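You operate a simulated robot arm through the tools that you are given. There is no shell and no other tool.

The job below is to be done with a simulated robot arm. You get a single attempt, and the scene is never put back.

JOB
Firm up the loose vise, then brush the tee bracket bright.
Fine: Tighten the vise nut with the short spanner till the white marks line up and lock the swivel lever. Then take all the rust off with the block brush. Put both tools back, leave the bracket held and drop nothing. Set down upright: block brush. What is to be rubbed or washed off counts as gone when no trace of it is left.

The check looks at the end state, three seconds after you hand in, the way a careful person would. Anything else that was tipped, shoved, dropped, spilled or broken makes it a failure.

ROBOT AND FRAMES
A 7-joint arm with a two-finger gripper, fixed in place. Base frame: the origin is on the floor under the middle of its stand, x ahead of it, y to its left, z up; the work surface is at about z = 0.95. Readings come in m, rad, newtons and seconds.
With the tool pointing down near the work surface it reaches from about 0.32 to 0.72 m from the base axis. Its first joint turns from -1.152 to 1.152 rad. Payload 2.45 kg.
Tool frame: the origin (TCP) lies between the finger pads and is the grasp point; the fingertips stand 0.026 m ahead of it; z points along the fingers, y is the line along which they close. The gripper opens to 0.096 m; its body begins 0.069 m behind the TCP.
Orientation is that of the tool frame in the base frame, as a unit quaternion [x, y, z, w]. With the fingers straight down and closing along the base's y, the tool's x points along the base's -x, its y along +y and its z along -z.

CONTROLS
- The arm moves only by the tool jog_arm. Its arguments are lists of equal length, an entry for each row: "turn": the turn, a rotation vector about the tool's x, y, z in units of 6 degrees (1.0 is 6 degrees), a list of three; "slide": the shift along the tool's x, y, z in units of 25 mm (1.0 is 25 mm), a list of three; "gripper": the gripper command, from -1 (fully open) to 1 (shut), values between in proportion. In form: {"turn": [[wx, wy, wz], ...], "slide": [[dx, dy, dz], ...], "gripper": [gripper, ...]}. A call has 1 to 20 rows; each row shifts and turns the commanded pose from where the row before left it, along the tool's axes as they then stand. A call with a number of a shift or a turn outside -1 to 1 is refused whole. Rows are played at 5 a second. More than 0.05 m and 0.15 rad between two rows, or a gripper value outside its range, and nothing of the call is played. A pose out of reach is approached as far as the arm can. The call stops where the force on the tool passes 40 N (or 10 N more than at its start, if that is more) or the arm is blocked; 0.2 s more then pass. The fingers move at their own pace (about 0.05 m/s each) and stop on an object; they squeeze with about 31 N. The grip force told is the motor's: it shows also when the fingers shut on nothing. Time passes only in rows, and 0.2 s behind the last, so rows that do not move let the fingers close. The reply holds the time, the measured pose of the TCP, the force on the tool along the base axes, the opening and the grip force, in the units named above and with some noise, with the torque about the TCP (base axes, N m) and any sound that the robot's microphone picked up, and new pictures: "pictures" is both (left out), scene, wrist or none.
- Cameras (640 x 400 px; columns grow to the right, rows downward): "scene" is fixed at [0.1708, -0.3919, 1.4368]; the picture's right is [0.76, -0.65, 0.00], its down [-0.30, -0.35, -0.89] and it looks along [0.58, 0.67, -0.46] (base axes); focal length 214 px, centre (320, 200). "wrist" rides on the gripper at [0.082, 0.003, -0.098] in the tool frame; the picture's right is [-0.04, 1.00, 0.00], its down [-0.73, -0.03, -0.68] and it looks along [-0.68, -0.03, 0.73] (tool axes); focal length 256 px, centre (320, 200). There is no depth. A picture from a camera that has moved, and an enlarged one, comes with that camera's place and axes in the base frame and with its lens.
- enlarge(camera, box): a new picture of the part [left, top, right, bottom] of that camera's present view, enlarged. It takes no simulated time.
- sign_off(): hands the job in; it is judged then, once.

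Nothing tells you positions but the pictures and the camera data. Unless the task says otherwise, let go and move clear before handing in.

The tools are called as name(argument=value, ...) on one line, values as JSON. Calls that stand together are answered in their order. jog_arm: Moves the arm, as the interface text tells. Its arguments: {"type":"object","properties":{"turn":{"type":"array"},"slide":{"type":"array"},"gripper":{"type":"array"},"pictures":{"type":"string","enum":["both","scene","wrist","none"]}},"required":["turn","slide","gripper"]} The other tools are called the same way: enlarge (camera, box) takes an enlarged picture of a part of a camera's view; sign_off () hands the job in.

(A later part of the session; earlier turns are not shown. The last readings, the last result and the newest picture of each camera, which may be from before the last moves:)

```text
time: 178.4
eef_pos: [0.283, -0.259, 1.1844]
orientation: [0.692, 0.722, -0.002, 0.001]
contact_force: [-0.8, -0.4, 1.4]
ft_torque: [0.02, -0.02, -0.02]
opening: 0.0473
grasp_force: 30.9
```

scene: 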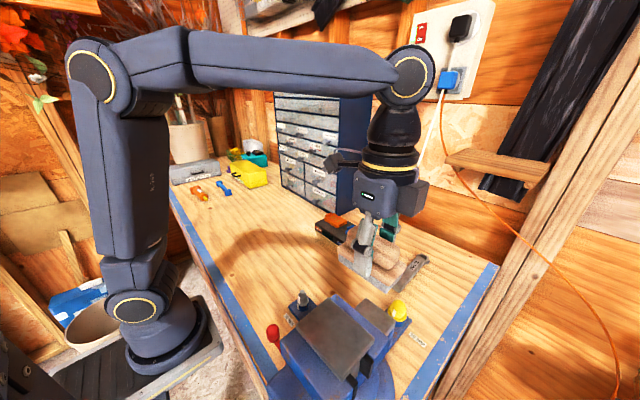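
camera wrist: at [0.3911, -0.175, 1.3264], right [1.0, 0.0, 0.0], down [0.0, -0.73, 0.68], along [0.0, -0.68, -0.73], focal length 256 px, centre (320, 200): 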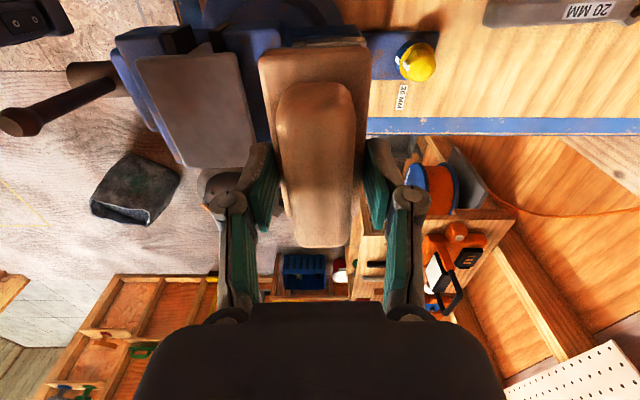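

jog_arm(turn=[[0, 0, 0], [0, 0, 0], [0, 0, 0], [0, 0, 0], [0, 0, 0], [0, 0, 0], [0, 0, 0], [0, 0, 0], [0, 0, 0], [0, 0, 0], [0, 0, 0], [0, 0, 0], [0, 0, 0], [0, 0, 0], [0, 0, 0], [0, 0, 0], [0, 0, 0], [0, 0, 0]], slide=[[0, 0, 0.03], [0, 0.25, -0.004], [0, 0.25, -0.004], [0, 0.25, -0.004], [0, 0.25, -0.004], [0, 0.25, -0.004], [0, 0.25, -0.004], [0, 0.25, -0.004], [0, 0.25, -0.004], [0, -0.25, 0.007], [0, -0.25, 0.007], [0, -0.25, 0.007], [0, -0.25, 0.007], [0, -0.25, 0.007], [0, -0.25, 0.007], [0, -0.25, 0.007], [0, -0.25, 0.007], [0, 0, 0]], gripper=[1, 1, 1, 1, 1, 1, 1, 1, 1, 1, 1, 1, 1, 1, 1, 1, 1, 1], pictures="none")

jog_arm(turn=[[0, 0, 0], [0, 0, 0], [0, 0, 0], [0, 0, 0], [0, 0, 0], [0, 0, 0], [0, 0, 0], [0, 0, 0], [0, 0, 0], [0, 0, 0], [0, 0, 0], [0, 0, 0], [0, 0, 0], [0, 0, 0], [0, 0, 0], [0, 0, 0], [0, 0, 0], [0, 0, 0]], slide=[[0, 0, 0], [0, 0.25, -0.005], [0, 0.25, -0.005], [0, 0.25, -0.005], [0, 0.25, -0.005], [0, 0.25, -0.005], [0, 0.25, -0.005], [0, 0.25, -0.005], [0, 0.25, -0.005], [0.1, -0.25, 0.007], [0.1, -0.25, 0.007], [0, -0.25, 0.007], [0, -0.25, 0.007], [0, -0.25, 0.007], [0, -0.25, 0.007], [0, -0.25, 0.007], [0, -0.25, 0.007], [0, 0, 0]], gripper=[1, 1, 1, 1, 1, 1, 1, 1, 1, 1, 1, 1, 1, 1, 1, 1, 1, 1], pictures="none")

```text
time: 182.2
eef_pos: [0.2824, -0.2607, 1.1832]
orientation: [0.692, 0.722, -0.001, 0.002]
contact_force: [10.1, 0.5, 24.2]
ft_torque: [-0.07, -0.35, 0.05]
opening: 0.0476
grasp_force: 31.3
```

```text
time: 186.0
eef_pos: [0.2828, -0.2548, 1.1817]
orientation: [0.692, 0.722, -0.002, 0.002]
contact_force: [3.2, -0.5, 9.7]
ft_torque: [0.17, 0.0, -0.09]
opening: 0.0474
grasp_force: 30.7
```

jog_arm(turn=[[0, 0, 0], [0, 0, 0], [0, 0, 0], [0, 0, 0], [0, 0, 0], [0, 0, 0], [0, 0, 0], [0, 0, 0], [0, 0, 0]], slide=[[0, 0, -0.8], [0, 0, -0.6], [0, 0, -0.4], [0, 0.85, 0], [0, 0.85, 0], [0, 0.85, 0], [0, 0.85, 0], [0, 0.85, 0], [0, 0, 0]], gripper=[1, 1, 1, 1, 1, 1, 1, 1, 1], pictures="both")

enlarge(camera="scene", box=[315, 293, 365, 343])

enlarge(camera="scene", box=[305, 315, 365, 375])

enlarge(camera="scene", box=[320, 200, 440, 300])

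```text
time: 188.0
eef_pos: [0.3892, -0.2499, 1.2254]
orientation: [0.692, 0.722, -0.001, 0.001]
contact_force: [0.4, 0.1, -1.2]
ft_torque: [0.01, -0.05, -0.01]
opening: 0.0474
grasp_force: 30.8
camera wrist: at [0.3885, -0.167, 1.324], right [1.0, 0.0, 0.0], down [0.0, -0.73, 0.68], along [0.0, -0.68, -0.73], focal length 256 px, centre (320, 200)
```

scene: 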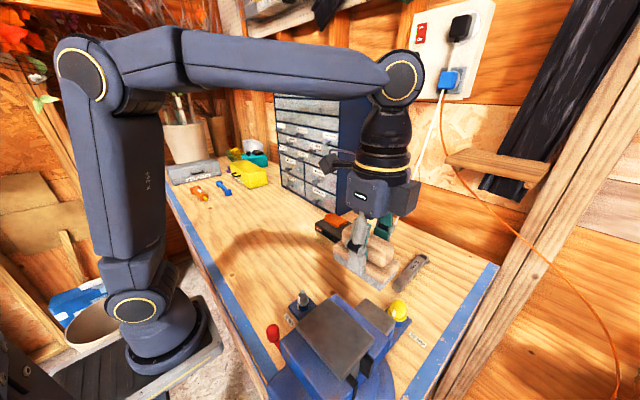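
wrist: 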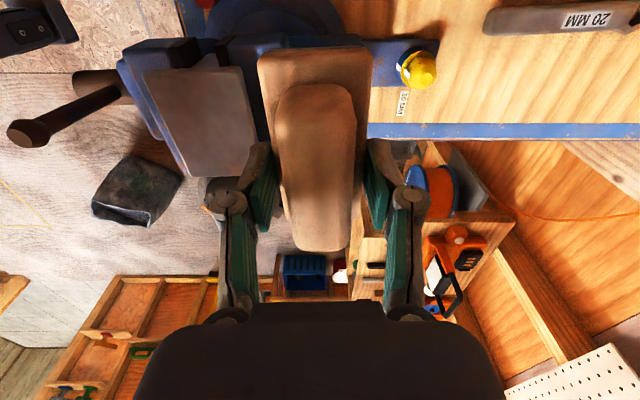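

```text
8.00 times, centred on (340, 318) of scene
camera zoom: at [0.1708, -0.3919, 1.4368], right [0.76, -0.65, 0.0], down [-0.3, -0.35, -0.89], along [0.58, 0.67, -0.46], focal length 1716 px, centre (160, -744)
```

zoom: 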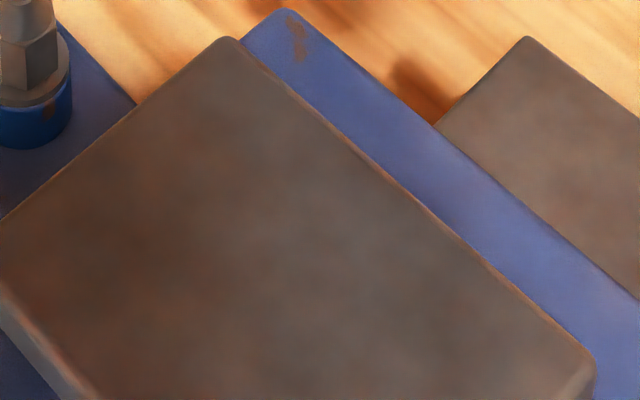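

```text
6.67 times, centred on (335, 345) of scene
camera zoom: at [0.1708, -0.3919, 1.4368], right [0.76, -0.65, 0.0], down [-0.3, -0.35, -0.89], along [0.58, 0.67, -0.46], focal length 1430 px, centre (220, -767)
```

zoom: 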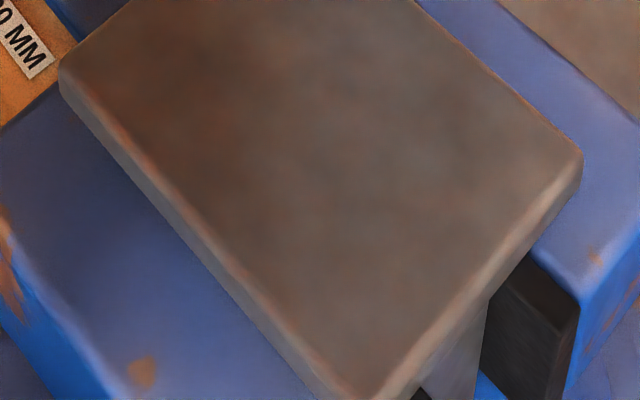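

```text
4.00 times, centred on (380, 250) of scene
camera zoom: at [0.1708, -0.3919, 1.4368], right [0.76, -0.65, 0.0], down [-0.3, -0.35, -0.89], along [0.58, 0.67, -0.46], focal length 858 px, centre (80, 0)
```

zoom: 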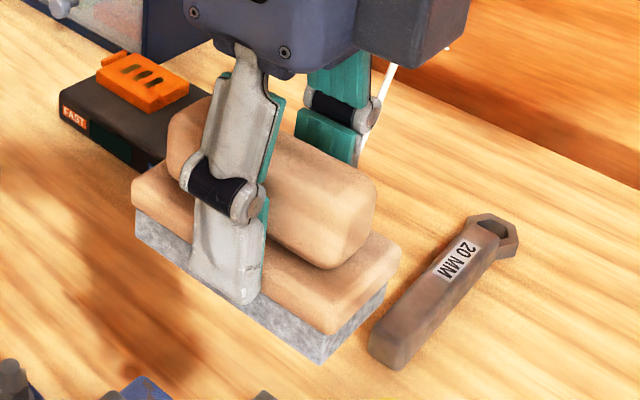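

enlarge(camera="wrist", box=[135, 55, 265, 185])

enlarge(camera="wrist", box=[140, 60, 200, 110])

enlarge(camera="scene", box=[300, 310, 340, 350])

```text
3.08 times, centred on (200, 120) of wrist
camera zoom: at [0.3885, -0.167, 1.324], right [1.0, 0.0, 0.0], down [0.0, -0.73, 0.68], along [0.0, -0.68, -0.73], focal length 788 px, centre (689, 446)
```

zoom: 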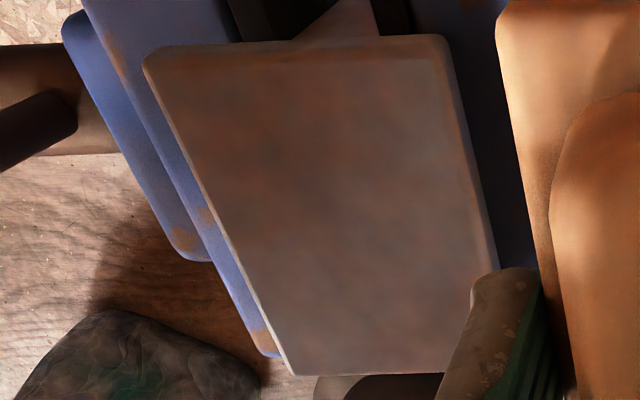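

```text
8.00 times, centred on (170, 85) of wrist
camera zoom: at [0.3885, -0.167, 1.324], right [1.0, 0.0, 0.0], down [0.0, -0.73, 0.68], along [0.0, -0.68, -0.73], focal length 2048 px, centre (1520, 1120)
```

zoom: 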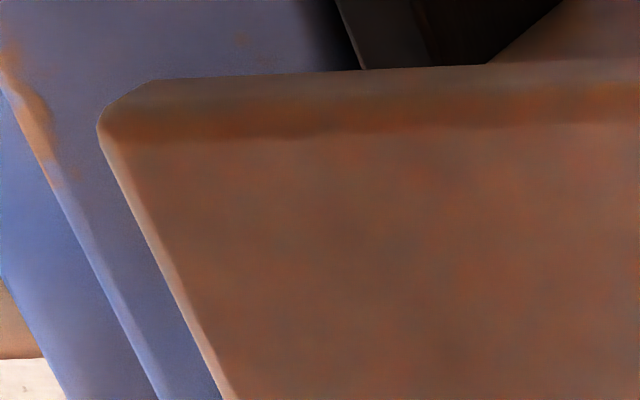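

```text
10.00 times, centred on (320, 330) of scene
camera zoom: at [0.1708, -0.3919, 1.4368], right [0.76, -0.65, 0.0], down [-0.3, -0.35, -0.89], along [0.58, 0.67, -0.46], focal length 2145 px, centre (320, -1100)
```

zoom: 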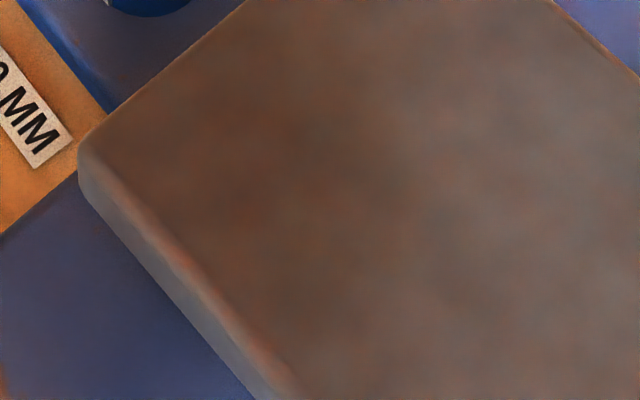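

The tint now looks stable and close to the bare-steel colour of the tray, but the brush has crept up in the grip. I'll put it back on its tray, which lets me inspect the plate properly and regrip if needed.

jog_arm(turn=[[0, 0, 0], [0, 0, 0], [0, 0, 0], [0, 0, 0], [0, 0, 0], [0, 0, 0], [0, 0, 0], [0, 0, 0], [0, 0, 0]], slide=[[-0.4, 0.465, 0], [-0.4, 0.465, 0], [0, 0, 0.8], [0, 0, 0.8], [0, 0, 0.8], [0, 0, 0.8], [0, 0, 0.6], [0, 0, 0.4], [0, 0, 0]], gripper=[1, 1, 1, 1, 1, 1, 1, 1, 1], pictures="both")

enlarge(camera="scene", box=[330, 250, 430, 350])

```text
time: 190.0
eef_pos: [0.4133, -0.2698, 1.1228]
orientation: [0.692, 0.722, -0.002, 0.001]
contact_force: [-0.9, -0.3, -0.6]
ft_torque: [0.02, -0.03, -0.01]
opening: 0.0472
grasp_force: 31.4
camera wrist: at [0.4116, -0.1874, 1.2206], right [1.0, 0.0, 0.0], down [0.0, -0.73, 0.68], along [0.0, -0.68, -0.73], focal length 256 px, centre (320, 200)
```

scene: 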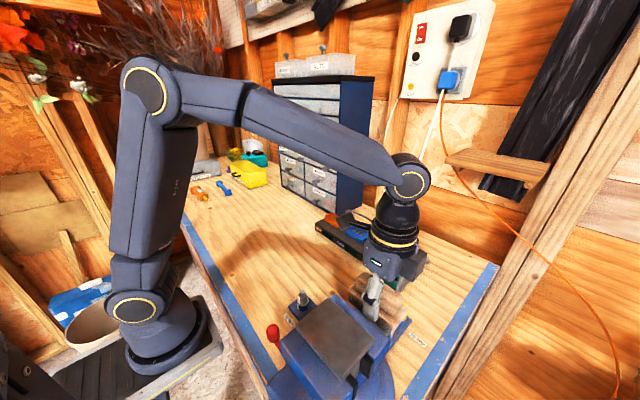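
wrist: 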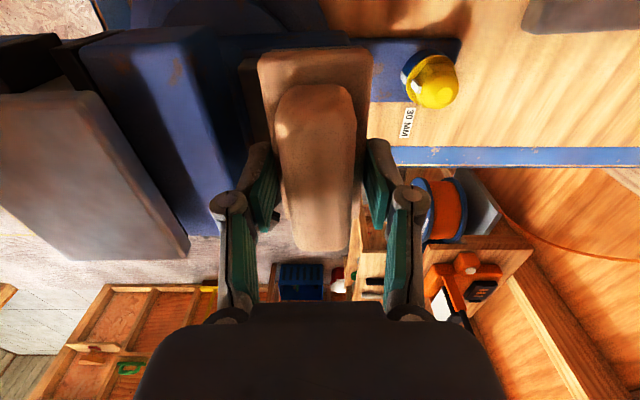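

```text
4.00 times, centred on (380, 300) of scene
camera zoom: at [0.1708, -0.3919, 1.4368], right [0.76, -0.65, 0.0], down [-0.3, -0.35, -0.89], along [0.58, 0.67, -0.46], focal length 858 px, centre (80, -200)
```

zoom: 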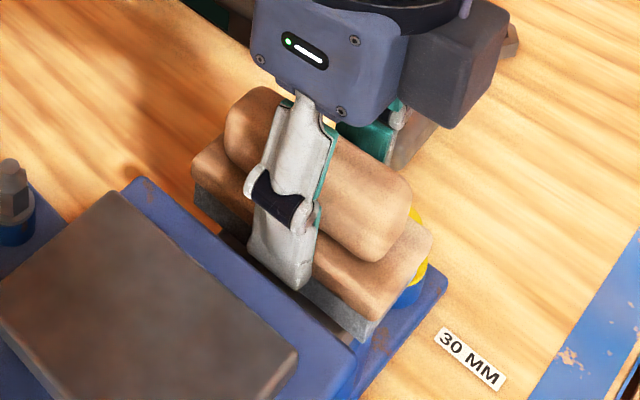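

enlarge(camera="wrist", box=[0, 80, 200, 270])

jog_arm(turn=[[0, 0, 0], [0, 0, 0], [0, 0, 0], [0, 0, 0]], slide=[[0, 0, 0.2], [0, 0, 0.16], [0, 0, 0.1], [0, 0, 0]], gripper=[1, 1, 1, 1], pictures="none")

```text
2.11 times, centred on (100, 175) of wrist
camera zoom: at [0.4116, -0.1874, 1.2206], right [1.0, 0.0, 0.0], down [0.0, -0.73, 0.68], along [0.0, -0.68, -0.73], focal length 539 px, centre (783, 253)
```

zoom: 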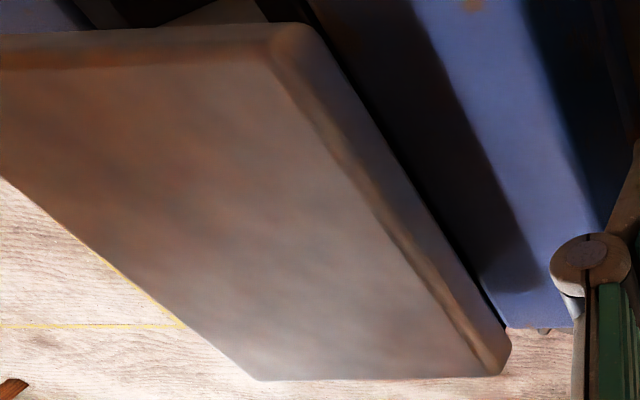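

```text
time: 191.0
eef_pos: [0.4128, -0.269, 1.1093]
orientation: [0.692, 0.722, -0.001, 0.001]
contact_force: [-1.0, 0.7, -0.8]
ft_torque: [0.01, -0.03, -0.03]
opening: 0.047
grasp_force: 31.5
```

jog_arm(turn=[[0, 0, 0], [0, 0, 0], [0, 0, 0]], slide=[[0, 0, 0.05], [0, 0, 0.04], [0, 0, 0]], gripper=[1, 1, 1], pictures="none")

enlarge(camera="scene", box=[350, 270, 420, 340])

```text
time: 191.8
eef_pos: [0.4121, -0.2689, 1.1067]
orientation: [0.692, 0.722, -0.003, 0.001]
contact_force: [-0.1, 0.2, -1.4]
ft_torque: [-0.07, 0.01, 0.01]
opening: 0.0473
grasp_force: 31.0
```

```text
5.71 times, centred on (385, 305) of scene
camera zoom: at [0.1708, -0.3919, 1.4368], right [0.76, -0.65, 0.0], down [-0.3, -0.35, -0.89], along [0.58, 0.67, -0.46], focal length 1226 px, centre (-51, -400)
```

zoom: 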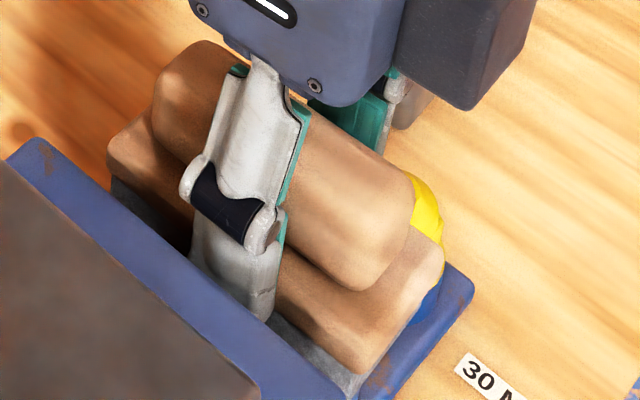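

jog_arm(turn=[[0, 0, 0], [0, 0, 0], [0, 0, 0]], slide=[[0, 0, 0.04], [0, 0, 0.03], [0, 0, 0]], gripper=[1, 1, 1], pictures="none")

```text
time: 192.6
eef_pos: [0.4119, -0.2703, 1.1067]
orientation: [0.692, 0.722, -0.002, 0.001]
contact_force: [-0.2, -0.1, -1.1]
ft_torque: [-0.01, 0.03, 0.01]
opening: 0.0471
grasp_force: 30.6
```

jog_arm(turn=[[0, 0, 0], [0, 0, 0], [0, 0, 0]], slide=[[0, 0, 0.04], [0, 0, 0.03], [0, 0, 0]], gripper=[1, 1, 1], pictures="none")

```text
time: 193.4
eef_pos: [0.4128, -0.2686, 1.1049]
orientation: [0.692, 0.721, -0.001, 0.002]
contact_force: [-0.5, -0.1, 18.6]
ft_torque: [0.51, 0.24, -0.01]
opening: 0.0473
grasp_force: 30.4
```

The brush is seated on the tray (18 N). I'll ease off, open just enough to clear the block and rise straight up.

jog_arm(turn=[[0, 0, 0], [0, 0, 0], [0, 0, 0], [0, 0, 0], [0, 0, 0], [0, 0, 0]], slide=[[0, 0, -0.02], [0, 0, 0], [0, 0, 0], [0, 0, 0], [0, 0, 0], [0, 0, 0]], gripper=[1, 0.2, 0, -0.05, -0.1, -0.1], pictures="none")

enlarge(camera="scene", box=[350, 270, 420, 340])

```text
time: 194.8
eef_pos: [0.4128, -0.2687, 1.1042]
orientation: [0.693, 0.721, -0.002, 0.0]
contact_force: [0.6, -0.4, 0.0]
ft_torque: [0.0, -0.01, 0.03]
opening: 0.053
grasp_force: 0.0
```

```text
5.71 times, centred on (385, 305) of scene
camera zoom: at [0.1708, -0.3919, 1.4368], right [0.76, -0.65, 0.0], down [-0.3, -0.35, -0.89], along [0.58, 0.67, -0.46], focal length 1226 px, centre (-51, -400)
```

zoom: 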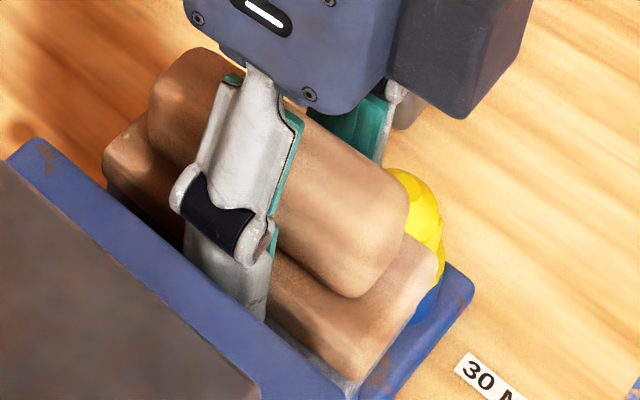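

Released and settled. I'll rise and inspect both the brush and the plate.

jog_arm(turn=[[0, 0, 0], [0, 0, 0], [0, 0, 0], [0, 0, 0], [0, 0, 0], [0, 0, 0], [0, 0, 0]], slide=[[0, 0, -0.3], [0, 0, -0.5], [0, 0, -0.7], [0, 0, -0.8], [0, 0, -0.8], [0, 0, -0.6], [0, 0, 0]], gripper=[-0.1, -0.1, -0.1, -0.1, -0.1, -0.1, -0.1], pictures="both")

enlarge(camera="scene", box=[340, 260, 430, 340])

enlarge(camera="wrist", box=[60, 40, 260, 200])

```text
time: 196.4
eef_pos: [0.4123, -0.2693, 1.1972]
orientation: [0.692, 0.722, -0.001, 0.001]
contact_force: [0.3, -0.5, 0.0]
ft_torque: [0.01, -0.04, 0.01]
opening: 0.0526
grasp_force: 0.0
camera wrist: at [0.4114, -0.1882, 1.2959], right [1.0, 0.0, 0.0], down [0.0, -0.73, 0.68], along [0.0, -0.68, -0.73], focal length 256 px, centre (320, 200)
```

scene: 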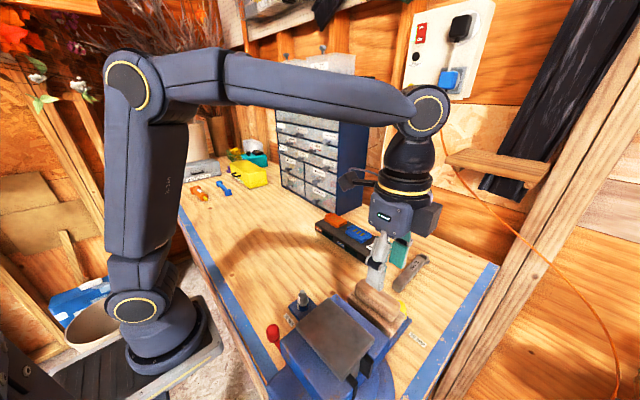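
wrist: 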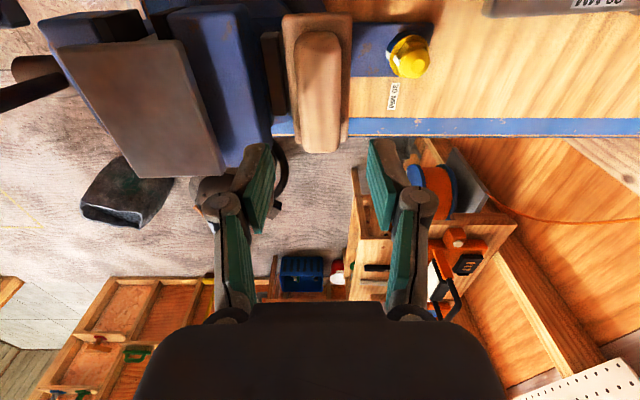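

```text
5.00 times, centred on (385, 300) of scene
camera zoom: at [0.1708, -0.3919, 1.4368], right [0.76, -0.65, 0.0], down [-0.3, -0.35, -0.89], along [0.58, 0.67, -0.46], focal length 1072 px, centre (-5, -300)
```

zoom: 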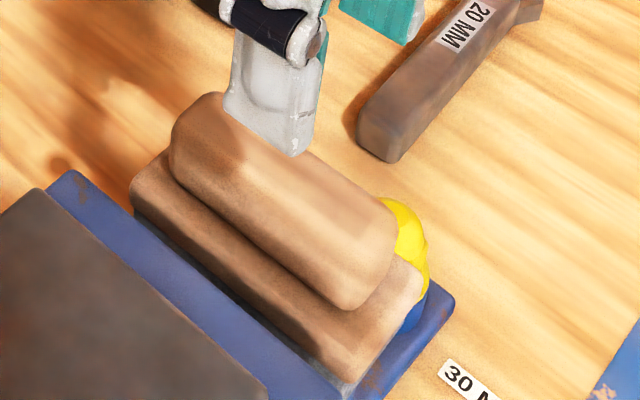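

```text
2.50 times, centred on (160, 120) of wrist
camera zoom: at [0.4114, -0.1882, 1.2959], right [1.0, 0.0, 0.0], down [0.0, -0.73, 0.68], along [0.0, -0.68, -0.73], focal length 640 px, centre (720, 400)
```

zoom: 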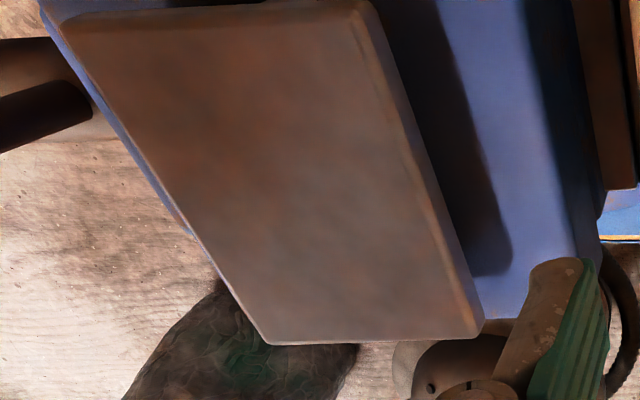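

The brush stands upright in its place. I'll move directly in front of the plate for an unobstructed look.

jog_arm(turn=[[0, 0, 0], [0, 0, 0], [0, 0, 0], [0, 0, 0], [0, 0, 0], [0, 0, 0], [0, 0, 0]], slide=[[0.555, -0.657, -0.4], [0.555, -0.657, -0.4], [0.555, -0.657, -0.4], [0.555, -0.657, -0.4], [0.555, -0.657, -0.4], [0.555, -0.657, -0.4], [0, 0, 0]], gripper=[-1, -1, -1, -1, -1, -1, -1], pictures="both")

enlarge(camera="wrist", box=[240, 90, 400, 240])

enlarge(camera="scene", box=[285, 285, 375, 375])

```text
time: 198.0
eef_pos: [0.3099, -0.1896, 1.2551]
orientation: [0.692, 0.722, -0.002, 0.0]
contact_force: [0.1, 0.7, 0.3]
ft_torque: [-0.02, 0.0, 0.01]
opening: 0.096
grasp_force: 0.0
camera wrist: at [0.3105, -0.1075, 1.3545], right [1.0, 0.0, 0.0], down [0.0, -0.73, 0.68], along [0.0, -0.68, -0.73], focal length 256 px, centre (320, 200)
```

scene: 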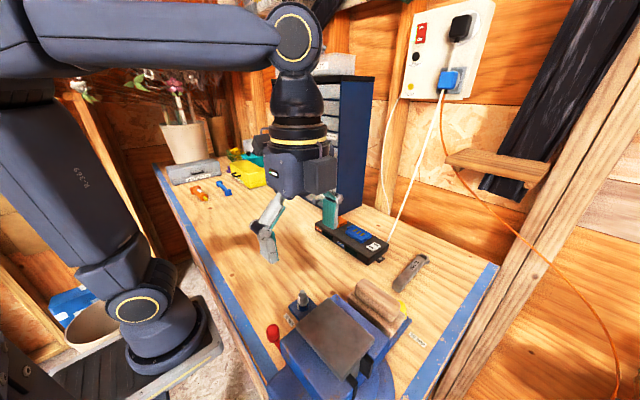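
wrist: 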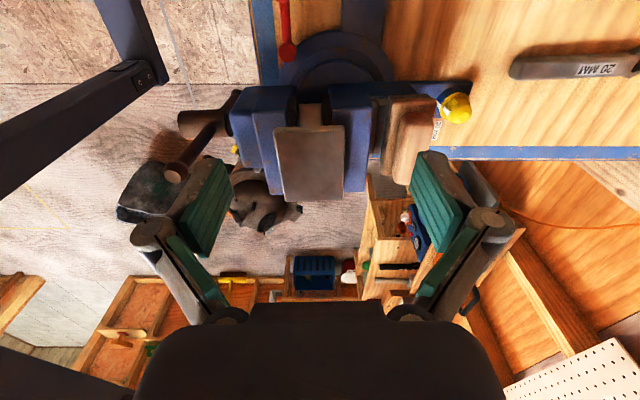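

```text
2.67 times, centred on (320, 165) of wrist
camera zoom: at [0.3105, -0.1075, 1.3545], right [1.0, 0.0, 0.0], down [0.0, -0.73, 0.68], along [0.0, -0.68, -0.73], focal length 683 px, centre (320, 293)
```

zoom: 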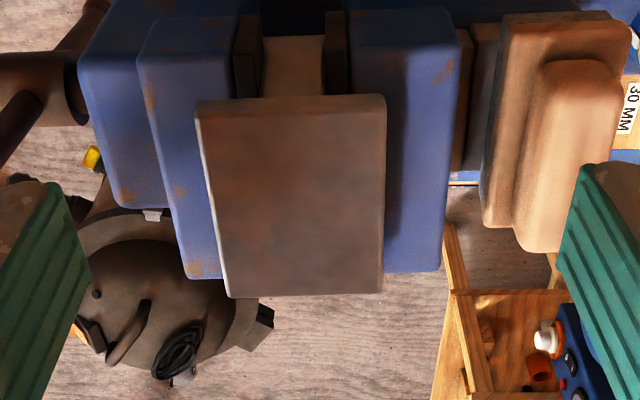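

```text
4.44 times, centred on (330, 330) of scene
camera zoom: at [0.1708, -0.3919, 1.4368], right [0.76, -0.65, 0.0], down [-0.3, -0.35, -0.89], along [0.58, 0.67, -0.46], focal length 953 px, centre (276, -378)
```

zoom: 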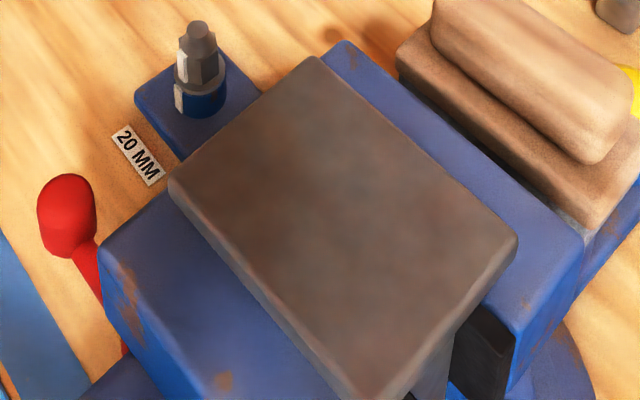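

enlarge(camera="wrist", box=[265, 118, 355, 208])

enlarge(camera="scene", box=[300, 295, 360, 355])

enlarge(camera="scene", box=[330, 320, 380, 370])

```text
4.44 times, centred on (310, 163) of wrist
camera zoom: at [0.3105, -0.1075, 1.3545], right [1.0, 0.0, 0.0], down [0.0, -0.73, 0.68], along [0.0, -0.68, -0.73], focal length 1138 px, centre (364, 364)
```

zoom: 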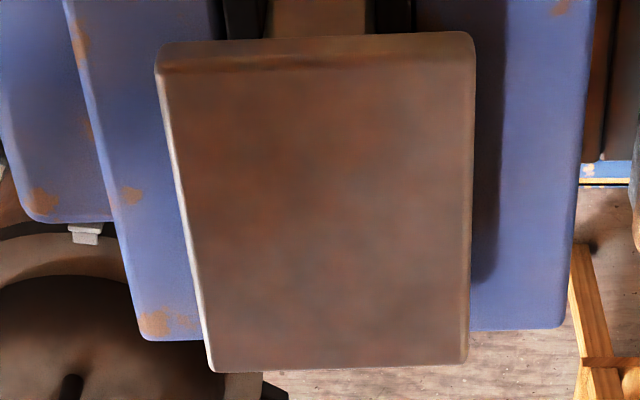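

```text
6.67 times, centred on (330, 325) of scene
camera zoom: at [0.1708, -0.3919, 1.4368], right [0.76, -0.65, 0.0], down [-0.3, -0.35, -0.89], along [0.58, 0.67, -0.46], focal length 1430 px, centre (253, -633)
```

zoom: 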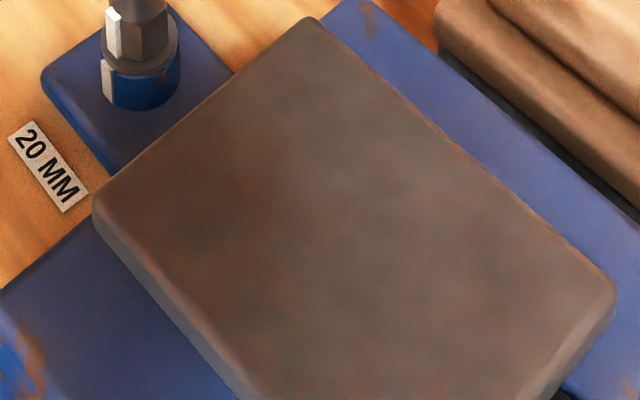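

```text
8.00 times, centred on (355, 345) of scene
camera zoom: at [0.1708, -0.3919, 1.4368], right [0.76, -0.65, 0.0], down [-0.3, -0.35, -0.89], along [0.58, 0.67, -0.46], focal length 1716 px, centre (40, -960)
```

zoom: 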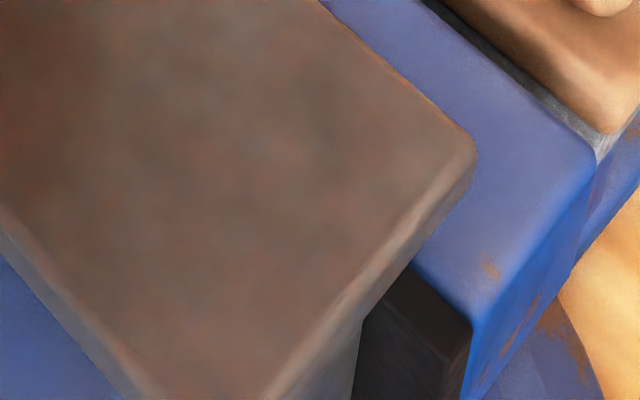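

The plate now looks like plain mottled steel, but since no trace may remain I'll do one more verification round. If nothing changes, it's bare. Returning to regrip the brush.

jog_arm(turn=[[0, 0, 0], [0, 0, 0], [0, 0, 0], [0, 0, 0], [0, 0, 0], [0, 0, 0], [0, 0, 0], [0, 0, 0], [0, 0, 0], [0, 0, 0], [0, 0, 0]], slide=[[-0.555, 0.657, 0.4], [-0.555, 0.657, 0.4], [-0.555, 0.657, 0.4], [-0.555, 0.657, 0.4], [-0.555, 0.657, 0.4], [-0.555, 0.657, 0.4], [0, 0, 0.7], [0, 0, 0.7], [0, 0, 0.6], [0, 0, 0.4], [0, 0, 0]], gripper=[-0.1, -0.1, -0.1, -0.1, -0.1, -0.1, -0.1, -0.1, -0.1, -0.1, -0.1], pictures="both")

enlarge(camera="wrist", box=[220, 20, 420, 260])

enlarge(camera="scene", box=[340, 250, 430, 340])

```text
time: 200.4
eef_pos: [0.4106, -0.269, 1.1351]
orientation: [0.692, 0.722, -0.002, 0.0]
contact_force: [-0.4, -0.6, 0.2]
ft_torque: [-0.01, 0.0, -0.02]
opening: 0.0526
grasp_force: 0.1
camera wrist: at [0.4101, -0.1872, 1.2339], right [1.0, 0.0, 0.0], down [0.0, -0.73, 0.68], along [0.0, -0.68, -0.73], focal length 256 px, centre (320, 200)
```

scene: 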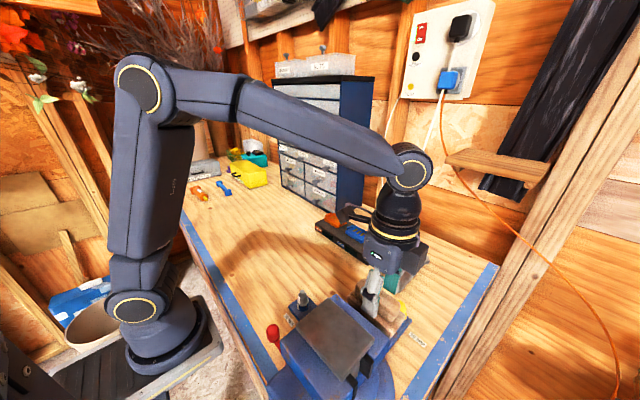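
wrist: 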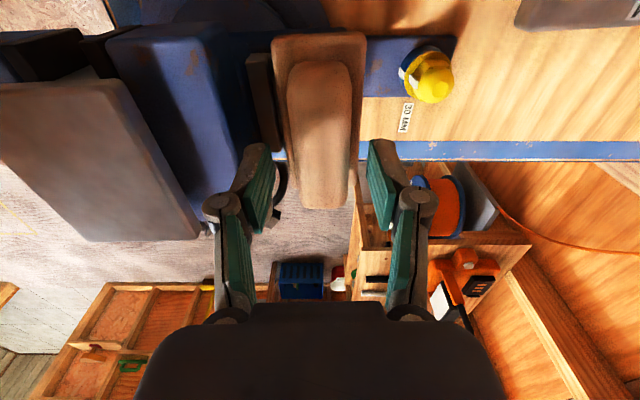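

```text
1.67 times, centred on (320, 140) of wrist
camera zoom: at [0.4101, -0.1872, 1.2339], right [1.0, 0.0, 0.0], down [0.0, -0.73, 0.68], along [0.0, -0.68, -0.73], focal length 427 px, centre (320, 300)
```

zoom: 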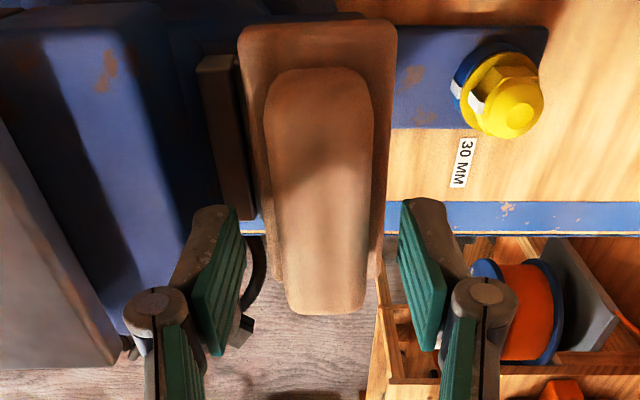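

```text
4.44 times, centred on (385, 295) of scene
camera zoom: at [0.1708, -0.3919, 1.4368], right [0.76, -0.65, 0.0], down [-0.3, -0.35, -0.89], along [0.58, 0.67, -0.46], focal length 953 px, centre (31, -222)
```

zoom: 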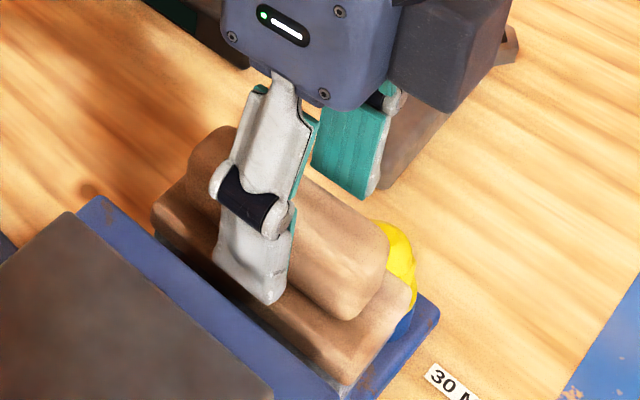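

jog_arm(turn=[[0, 0, 0], [0, 0, 0], [0, 0, 0], [0, 0, 0], [0, 0, 0], [0, 0, 0], [0, 0, 0], [0, 0, 0]], slide=[[0, 0.05, 0.25], [0, 0, 0.25], [0, 0, 0.2], [0, 0, 0.18], [0, 0, 0], [0, 0, 0], [0, 0, 0], [0, 0, 0]], gripper=[-0.1, -0.1, -0.1, -0.1, -0.1, 0.3, 1, 1], pictures="none")

jog_arm(turn=[[0, 0, 0], [0, 0, 0], [0, 0, 0], [0, 0, 0], [0, 0, 0], [0, 0, 0]], slide=[[0, 0, 0], [0, 0, -0.2], [0, 0, -0.4], [0, 0, -0.8], [0, 0, -0.8], [0, 0, 0]], gripper=[1, 1, 1, 1, 1, 1], pictures="scene")

enlarge(camera="scene", box=[330, 220, 430, 320])

```text
time: 202.1
eef_pos: [0.414, -0.271, 1.1186]
orientation: [0.691, 0.723, -0.001, 0.006]
contact_force: [0.0, 1.4, 6.6]
ft_torque: [0.21, 0.22, 0.03]
opening: 0.0294
grasp_force: 31.2
stopped in row 8: the force on the tool passed its limit at 42 N (the readings are from after the stop); the commanded pose is now the measured one
```

```text
time: 203.5
eef_pos: [0.4135, -0.2711, 1.1728]
orientation: [0.692, 0.722, -0.001, 0.004]
contact_force: [-0.2, 0.5, -0.7]
ft_torque: [-0.02, -0.02, 0.0]
opening: 0.0291
grasp_force: 31.3
```

scene: 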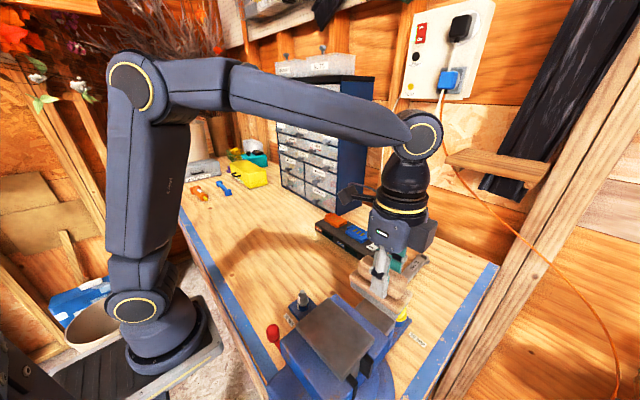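

```text
4.00 times, centred on (380, 270) of scene
camera zoom: at [0.1708, -0.3919, 1.4368], right [0.76, -0.65, 0.0], down [-0.3, -0.35, -0.89], along [0.58, 0.67, -0.46], focal length 858 px, centre (80, -80)
```

zoom: 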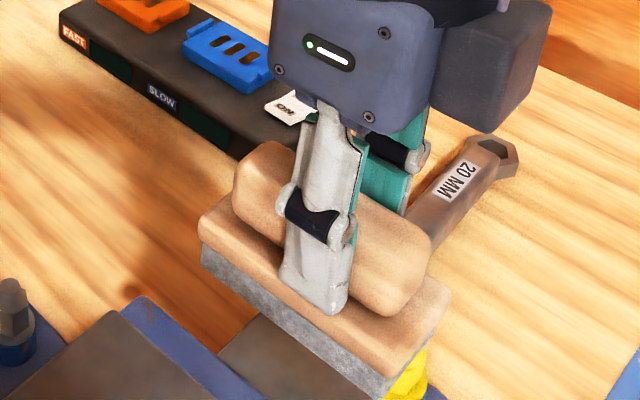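

This time the fingers closed on the handle itself (29 mm), with the fingertips on top of the block. That's a better grip, since the brush can no longer creep up. Moving back over the plate.

jog_arm(turn=[[0, 0, 0], [0, 0, 0], [0, 0, 0], [0, 0, 0], [0, 0, 0], [0, 0, 0], [0, 0, 0], [0, 0, 0], [0, 0, 0], [0, 0, 0]], slide=[[0, 0, -0.8], [0, 0, -0.8], [0, 0, -0.4], [0.067, -0.855, 0], [0.067, -0.855, 0], [0.067, -0.855, 0], [0.067, -0.855, 0], [0.067, -0.855, 0], [0.067, -0.855, 0], [0, 0, 0]], gripper=[1, 1, 1, 1, 1, 1, 1, 1, 1, 1], pictures="both")

enlarge(camera="scene", box=[280, 240, 420, 380])

```text
time: 205.7
eef_pos: [0.2839, -0.2657, 1.2216]
orientation: [0.692, 0.721, 0.0, 0.006]
contact_force: [-0.7, -0.4, -1.2]
ft_torque: [0.0, 0.03, 0.0]
opening: 0.0291
grasp_force: 30.7
camera wrist: at [0.2823, -0.1836, 1.3189], right [1.0, 0.0, 0.01], down [0.0, -0.73, 0.69], along [0.01, -0.69, -0.73], focal length 256 px, centre (320, 200)
```

scene: 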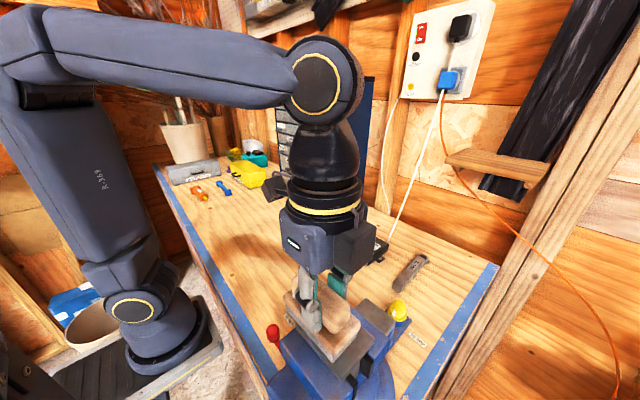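
wrist: 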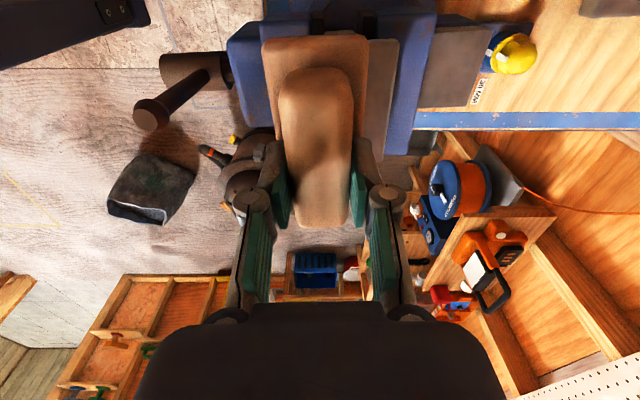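

```text
2.86 times, centred on (350, 310) of scene
camera zoom: at [0.1708, -0.3919, 1.4368], right [0.76, -0.65, 0.0], down [-0.3, -0.35, -0.89], along [0.58, 0.67, -0.46], focal length 613 px, centre (234, -114)
```

zoom: 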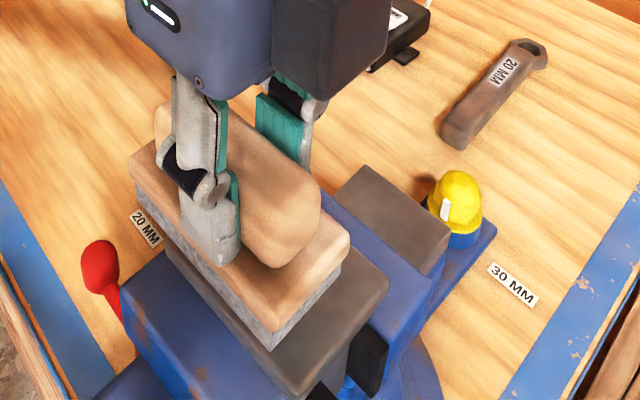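

jog_arm(turn=[[0, 0, 0], [0, 0, 0], [0, 0, 0], [0, 0, 0], [0, 0, 0]], slide=[[0, 0, 0.35], [0, 0, 0.35], [0, 0, 0.2], [0, 0, 0.08], [0, 0, 0]], gripper=[1, 1, 1, 1, 1], pictures="none")

jog_arm(turn=[[0, 0, 0], [0, 0, 0]], slide=[[0, 0, 0.04], [0, 0, 0]], gripper=[1, 1], pictures="none")

```text
time: 206.9
eef_pos: [0.2836, -0.2649, 1.1969]
orientation: [0.691, 0.722, -0.001, 0.006]
contact_force: [-0.4, -0.1, -1.1]
ft_torque: [0.01, -0.01, 0.01]
opening: 0.0293
grasp_force: 30.9
```

```text
time: 207.5
eef_pos: [0.2834, -0.2653, 1.1953]
orientation: [0.692, 0.722, -0.001, 0.006]
contact_force: [0.6, 0.7, -1.5]
ft_torque: [0.04, 0.01, 0.0]
opening: 0.0291
grasp_force: 30.8
```

jog_arm(turn=[[0, 0, 0], [0, 0, 0], [0, 0, 0]], slide=[[0, 0, 0.04], [0, 0, 0.03], [0, 0, 0]], gripper=[1, 1, 1], pictures="none")

```text
time: 208.3
eef_pos: [0.2838, -0.2684, 1.1958]
orientation: [0.692, 0.721, -0.001, 0.007]
contact_force: [-0.3, -1.7, 11.1]
ft_torque: [0.26, 0.28, 0.02]
opening: 0.0293
grasp_force: 31.0
```

Contact at 11 N with a firm grip. Full-width double strokes now, shifting along y between passes.

jog_arm(turn=[[0, 0, 0], [0, 0, 0], [0, 0, 0], [0, 0, 0], [0, 0, 0], [0, 0, 0], [0, 0, 0], [0, 0, 0], [0, 0, 0]], slide=[[0, 0.25, -0.002], [0, 0.25, -0.002], [0, 0.25, -0.002], [0, 0.25, -0.002], [0, 0.25, -0.002], [0, 0.25, -0.002], [0, 0.25, -0.002], [0, 0.25, -0.002], [0, 0, 0]], gripper=[1, 1, 1, 1, 1, 1, 1, 1, 1], pictures="none")

jog_arm(turn=[[0, 0, 0], [0, 0, 0], [0, 0, 0], [0, 0, 0], [0, 0, 0], [0, 0, 0], [0, 0, 0], [0, 0, 0], [0, 0, 0]], slide=[[0.15, -0.25, 0.004], [0.15, -0.25, 0.004], [0, -0.25, 0.004], [0, -0.25, 0.004], [0, -0.25, 0.004], [0, -0.25, 0.004], [0, -0.25, 0.004], [0, -0.25, 0.004], [0, 0, 0]], gripper=[1, 1, 1, 1, 1, 1, 1, 1, 1], pictures="none")

```text
time: 210.3
eef_pos: [0.3326, -0.2628, 1.1945]
orientation: [0.693, 0.721, -0.001, 0.006]
contact_force: [-8.1, -1.7, 22.6]
ft_torque: [0.18, 0.65, 0.06]
opening: 0.0291
grasp_force: 30.4
```

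```text
time: 212.3
eef_pos: [0.2842, -0.2582, 1.1941]
orientation: [0.693, 0.721, -0.001, 0.006]
contact_force: [8.2, 0.6, 22.7]
ft_torque: [0.05, -0.28, -0.02]
opening: 0.0293
grasp_force: 30.9
```

Solid contact through the whole stroke. Two more double strokes, slightly lighter.

jog_arm(turn=[[0, 0, 0], [0, 0, 0], [0, 0, 0], [0, 0, 0], [0, 0, 0], [0, 0, 0], [0, 0, 0], [0, 0, 0], [0, 0, 0], [0, 0, 0], [0, 0, 0], [0, 0, 0], [0, 0, 0], [0, 0, 0], [0, 0, 0], [0, 0, 0], [0, 0, 0]], slide=[[0, 0.25, -0.012], [0, 0.25, -0.002], [0, 0.25, -0.002], [0, 0.25, -0.002], [0, 0.25, -0.002], [0, 0.25, -0.002], [0, 0.25, -0.002], [0, 0.25, -0.002], [-0.2, -0.25, 0.002], [-0.2, -0.25, 0.002], [-0.2, -0.25, 0.002], [0, -0.25, 0.002], [0, -0.25, 0.002], [0, -0.25, 0.002], [0, -0.25, 0.002], [0, -0.25, 0.002], [0, 0, 0]], gripper=[1, 1, 1, 1, 1, 1, 1, 1, 1, 1, 1, 1, 1, 1, 1, 1, 1], pictures="none")

jog_arm(turn=[[0, 0, 0], [0, 0, 0], [0, 0, 0], [0, 0, 0], [0, 0, 0], [0, 0, 0], [0, 0, 0], [0, 0, 0], [0, 0, 0], [0, 0, 0], [0, 0, 0], [0, 0, 0], [0, 0, 0], [0, 0, 0], [0, 0, 0], [0, 0, 0], [0, 0, 0]], slide=[[0, 0.25, -0.002], [0, 0.25, -0.002], [0, 0.25, -0.002], [0, 0.25, -0.002], [0, 0.25, -0.002], [0, 0.25, -0.002], [0, 0.25, -0.002], [0, 0.25, -0.002], [0.15, -0.25, 0.003], [0.15, -0.25, 0.003], [0, -0.25, 0.003], [0, -0.25, 0.003], [0, -0.25, 0.003], [0, -0.25, 0.003], [0, -0.25, 0.003], [0, -0.25, 0.003], [0, 0, 0]], gripper=[1, 1, 1, 1, 1, 1, 1, 1, 1, 1, 1, 1, 1, 1, 1, 1, 1], pictures="none")

```text
time: 215.9
eef_pos: [0.2852, -0.2745, 1.1952]
orientation: [0.692, 0.722, 0.0, 0.006]
contact_force: [1.8, 0.7, 4.3]
ft_torque: [0.3, -0.01, -0.14]
opening: 0.0293
grasp_force: 30.8
```

```text
time: 219.5
eef_pos: [0.2829, -0.2661, 1.1947]
orientation: [0.691, 0.723, -0.001, 0.008]
contact_force: [7.2, -0.4, 18.7]
ft_torque: [0.41, -0.08, -0.16]
opening: 0.0293
grasp_force: 31.1
```

Lifting and stepping aside to compare the plate with before.

jog_arm(turn=[[0, 0, 0], [0, 0, 0], [0, 0, 0], [0, 0, 0], [0, 0, 0], [0, 0, 0], [0, 0, 0], [0, 0, 0], [0, 0, 0]], slide=[[0, 0, -0.8], [0, 0, -0.6], [0, 0, -0.2], [0, 0.85, 0], [0, 0.85, 0], [0, 0.85, 0], [0, 0.85, 0], [0, 0.85, 0], [0, 0, 0]], gripper=[1, 1, 1, 1, 1, 1, 1, 1, 1], pictures="both")

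enlarge(camera="scene", box=[315, 293, 365, 343])

enlarge(camera="scene", box=[305, 315, 365, 375])

enlarge(camera="scene", box=[285, 285, 375, 375])

```text
time: 221.5
eef_pos: [0.39, -0.2611, 1.2378]
orientation: [0.691, 0.722, 0.0, 0.006]
contact_force: [-0.4, -0.1, -1.6]
ft_torque: [0.0, -0.02, -0.01]
opening: 0.0293
grasp_force: 30.8
camera wrist: at [0.3891, -0.1793, 1.3351], right [1.0, 0.0, 0.01], down [0.0, -0.73, 0.69], along [0.01, -0.69, -0.73], focal length 256 px, centre (320, 200)
```

scene: 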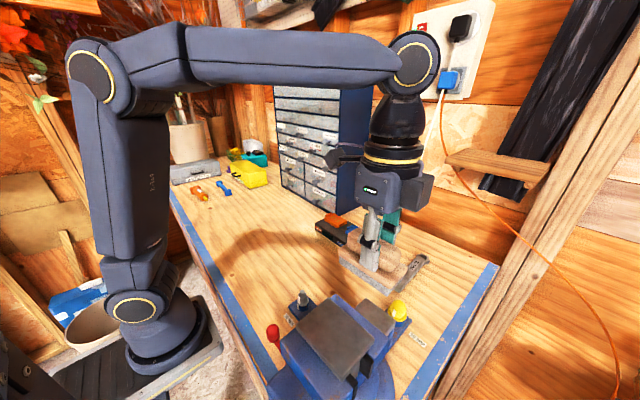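
wrist: 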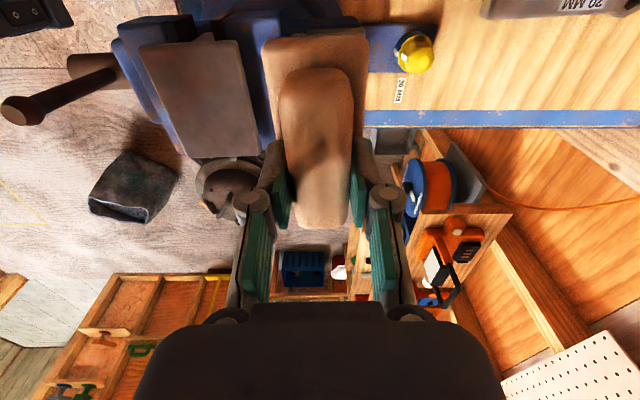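

```text
8.00 times, centred on (340, 318) of scene
camera zoom: at [0.1708, -0.3919, 1.4368], right [0.76, -0.65, 0.0], down [-0.3, -0.35, -0.89], along [0.58, 0.67, -0.46], focal length 1716 px, centre (160, -744)
```

zoom: 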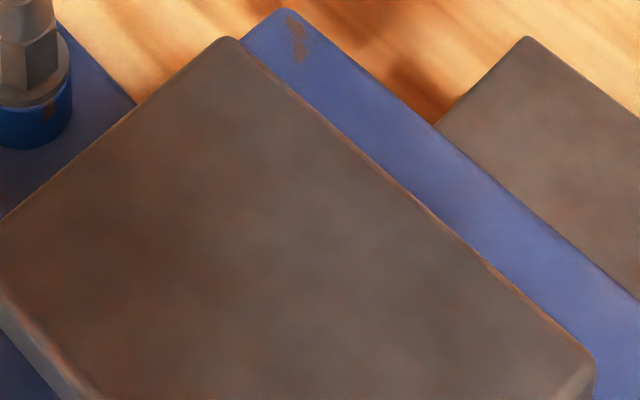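

```text
6.67 times, centred on (335, 345) of scene
camera zoom: at [0.1708, -0.3919, 1.4368], right [0.76, -0.65, 0.0], down [-0.3, -0.35, -0.89], along [0.58, 0.67, -0.46], focal length 1430 px, centre (220, -767)
```

zoom: 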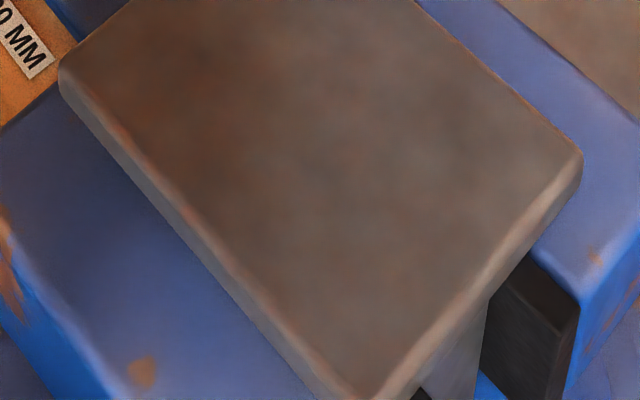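

```text
4.44 times, centred on (330, 330) of scene
camera zoom: at [0.1708, -0.3919, 1.4368], right [0.76, -0.65, 0.0], down [-0.3, -0.35, -0.89], along [0.58, 0.67, -0.46], focal length 953 px, centre (276, -378)
```

zoom: 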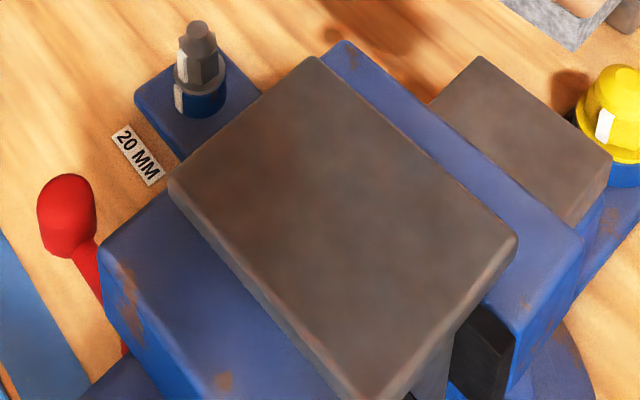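

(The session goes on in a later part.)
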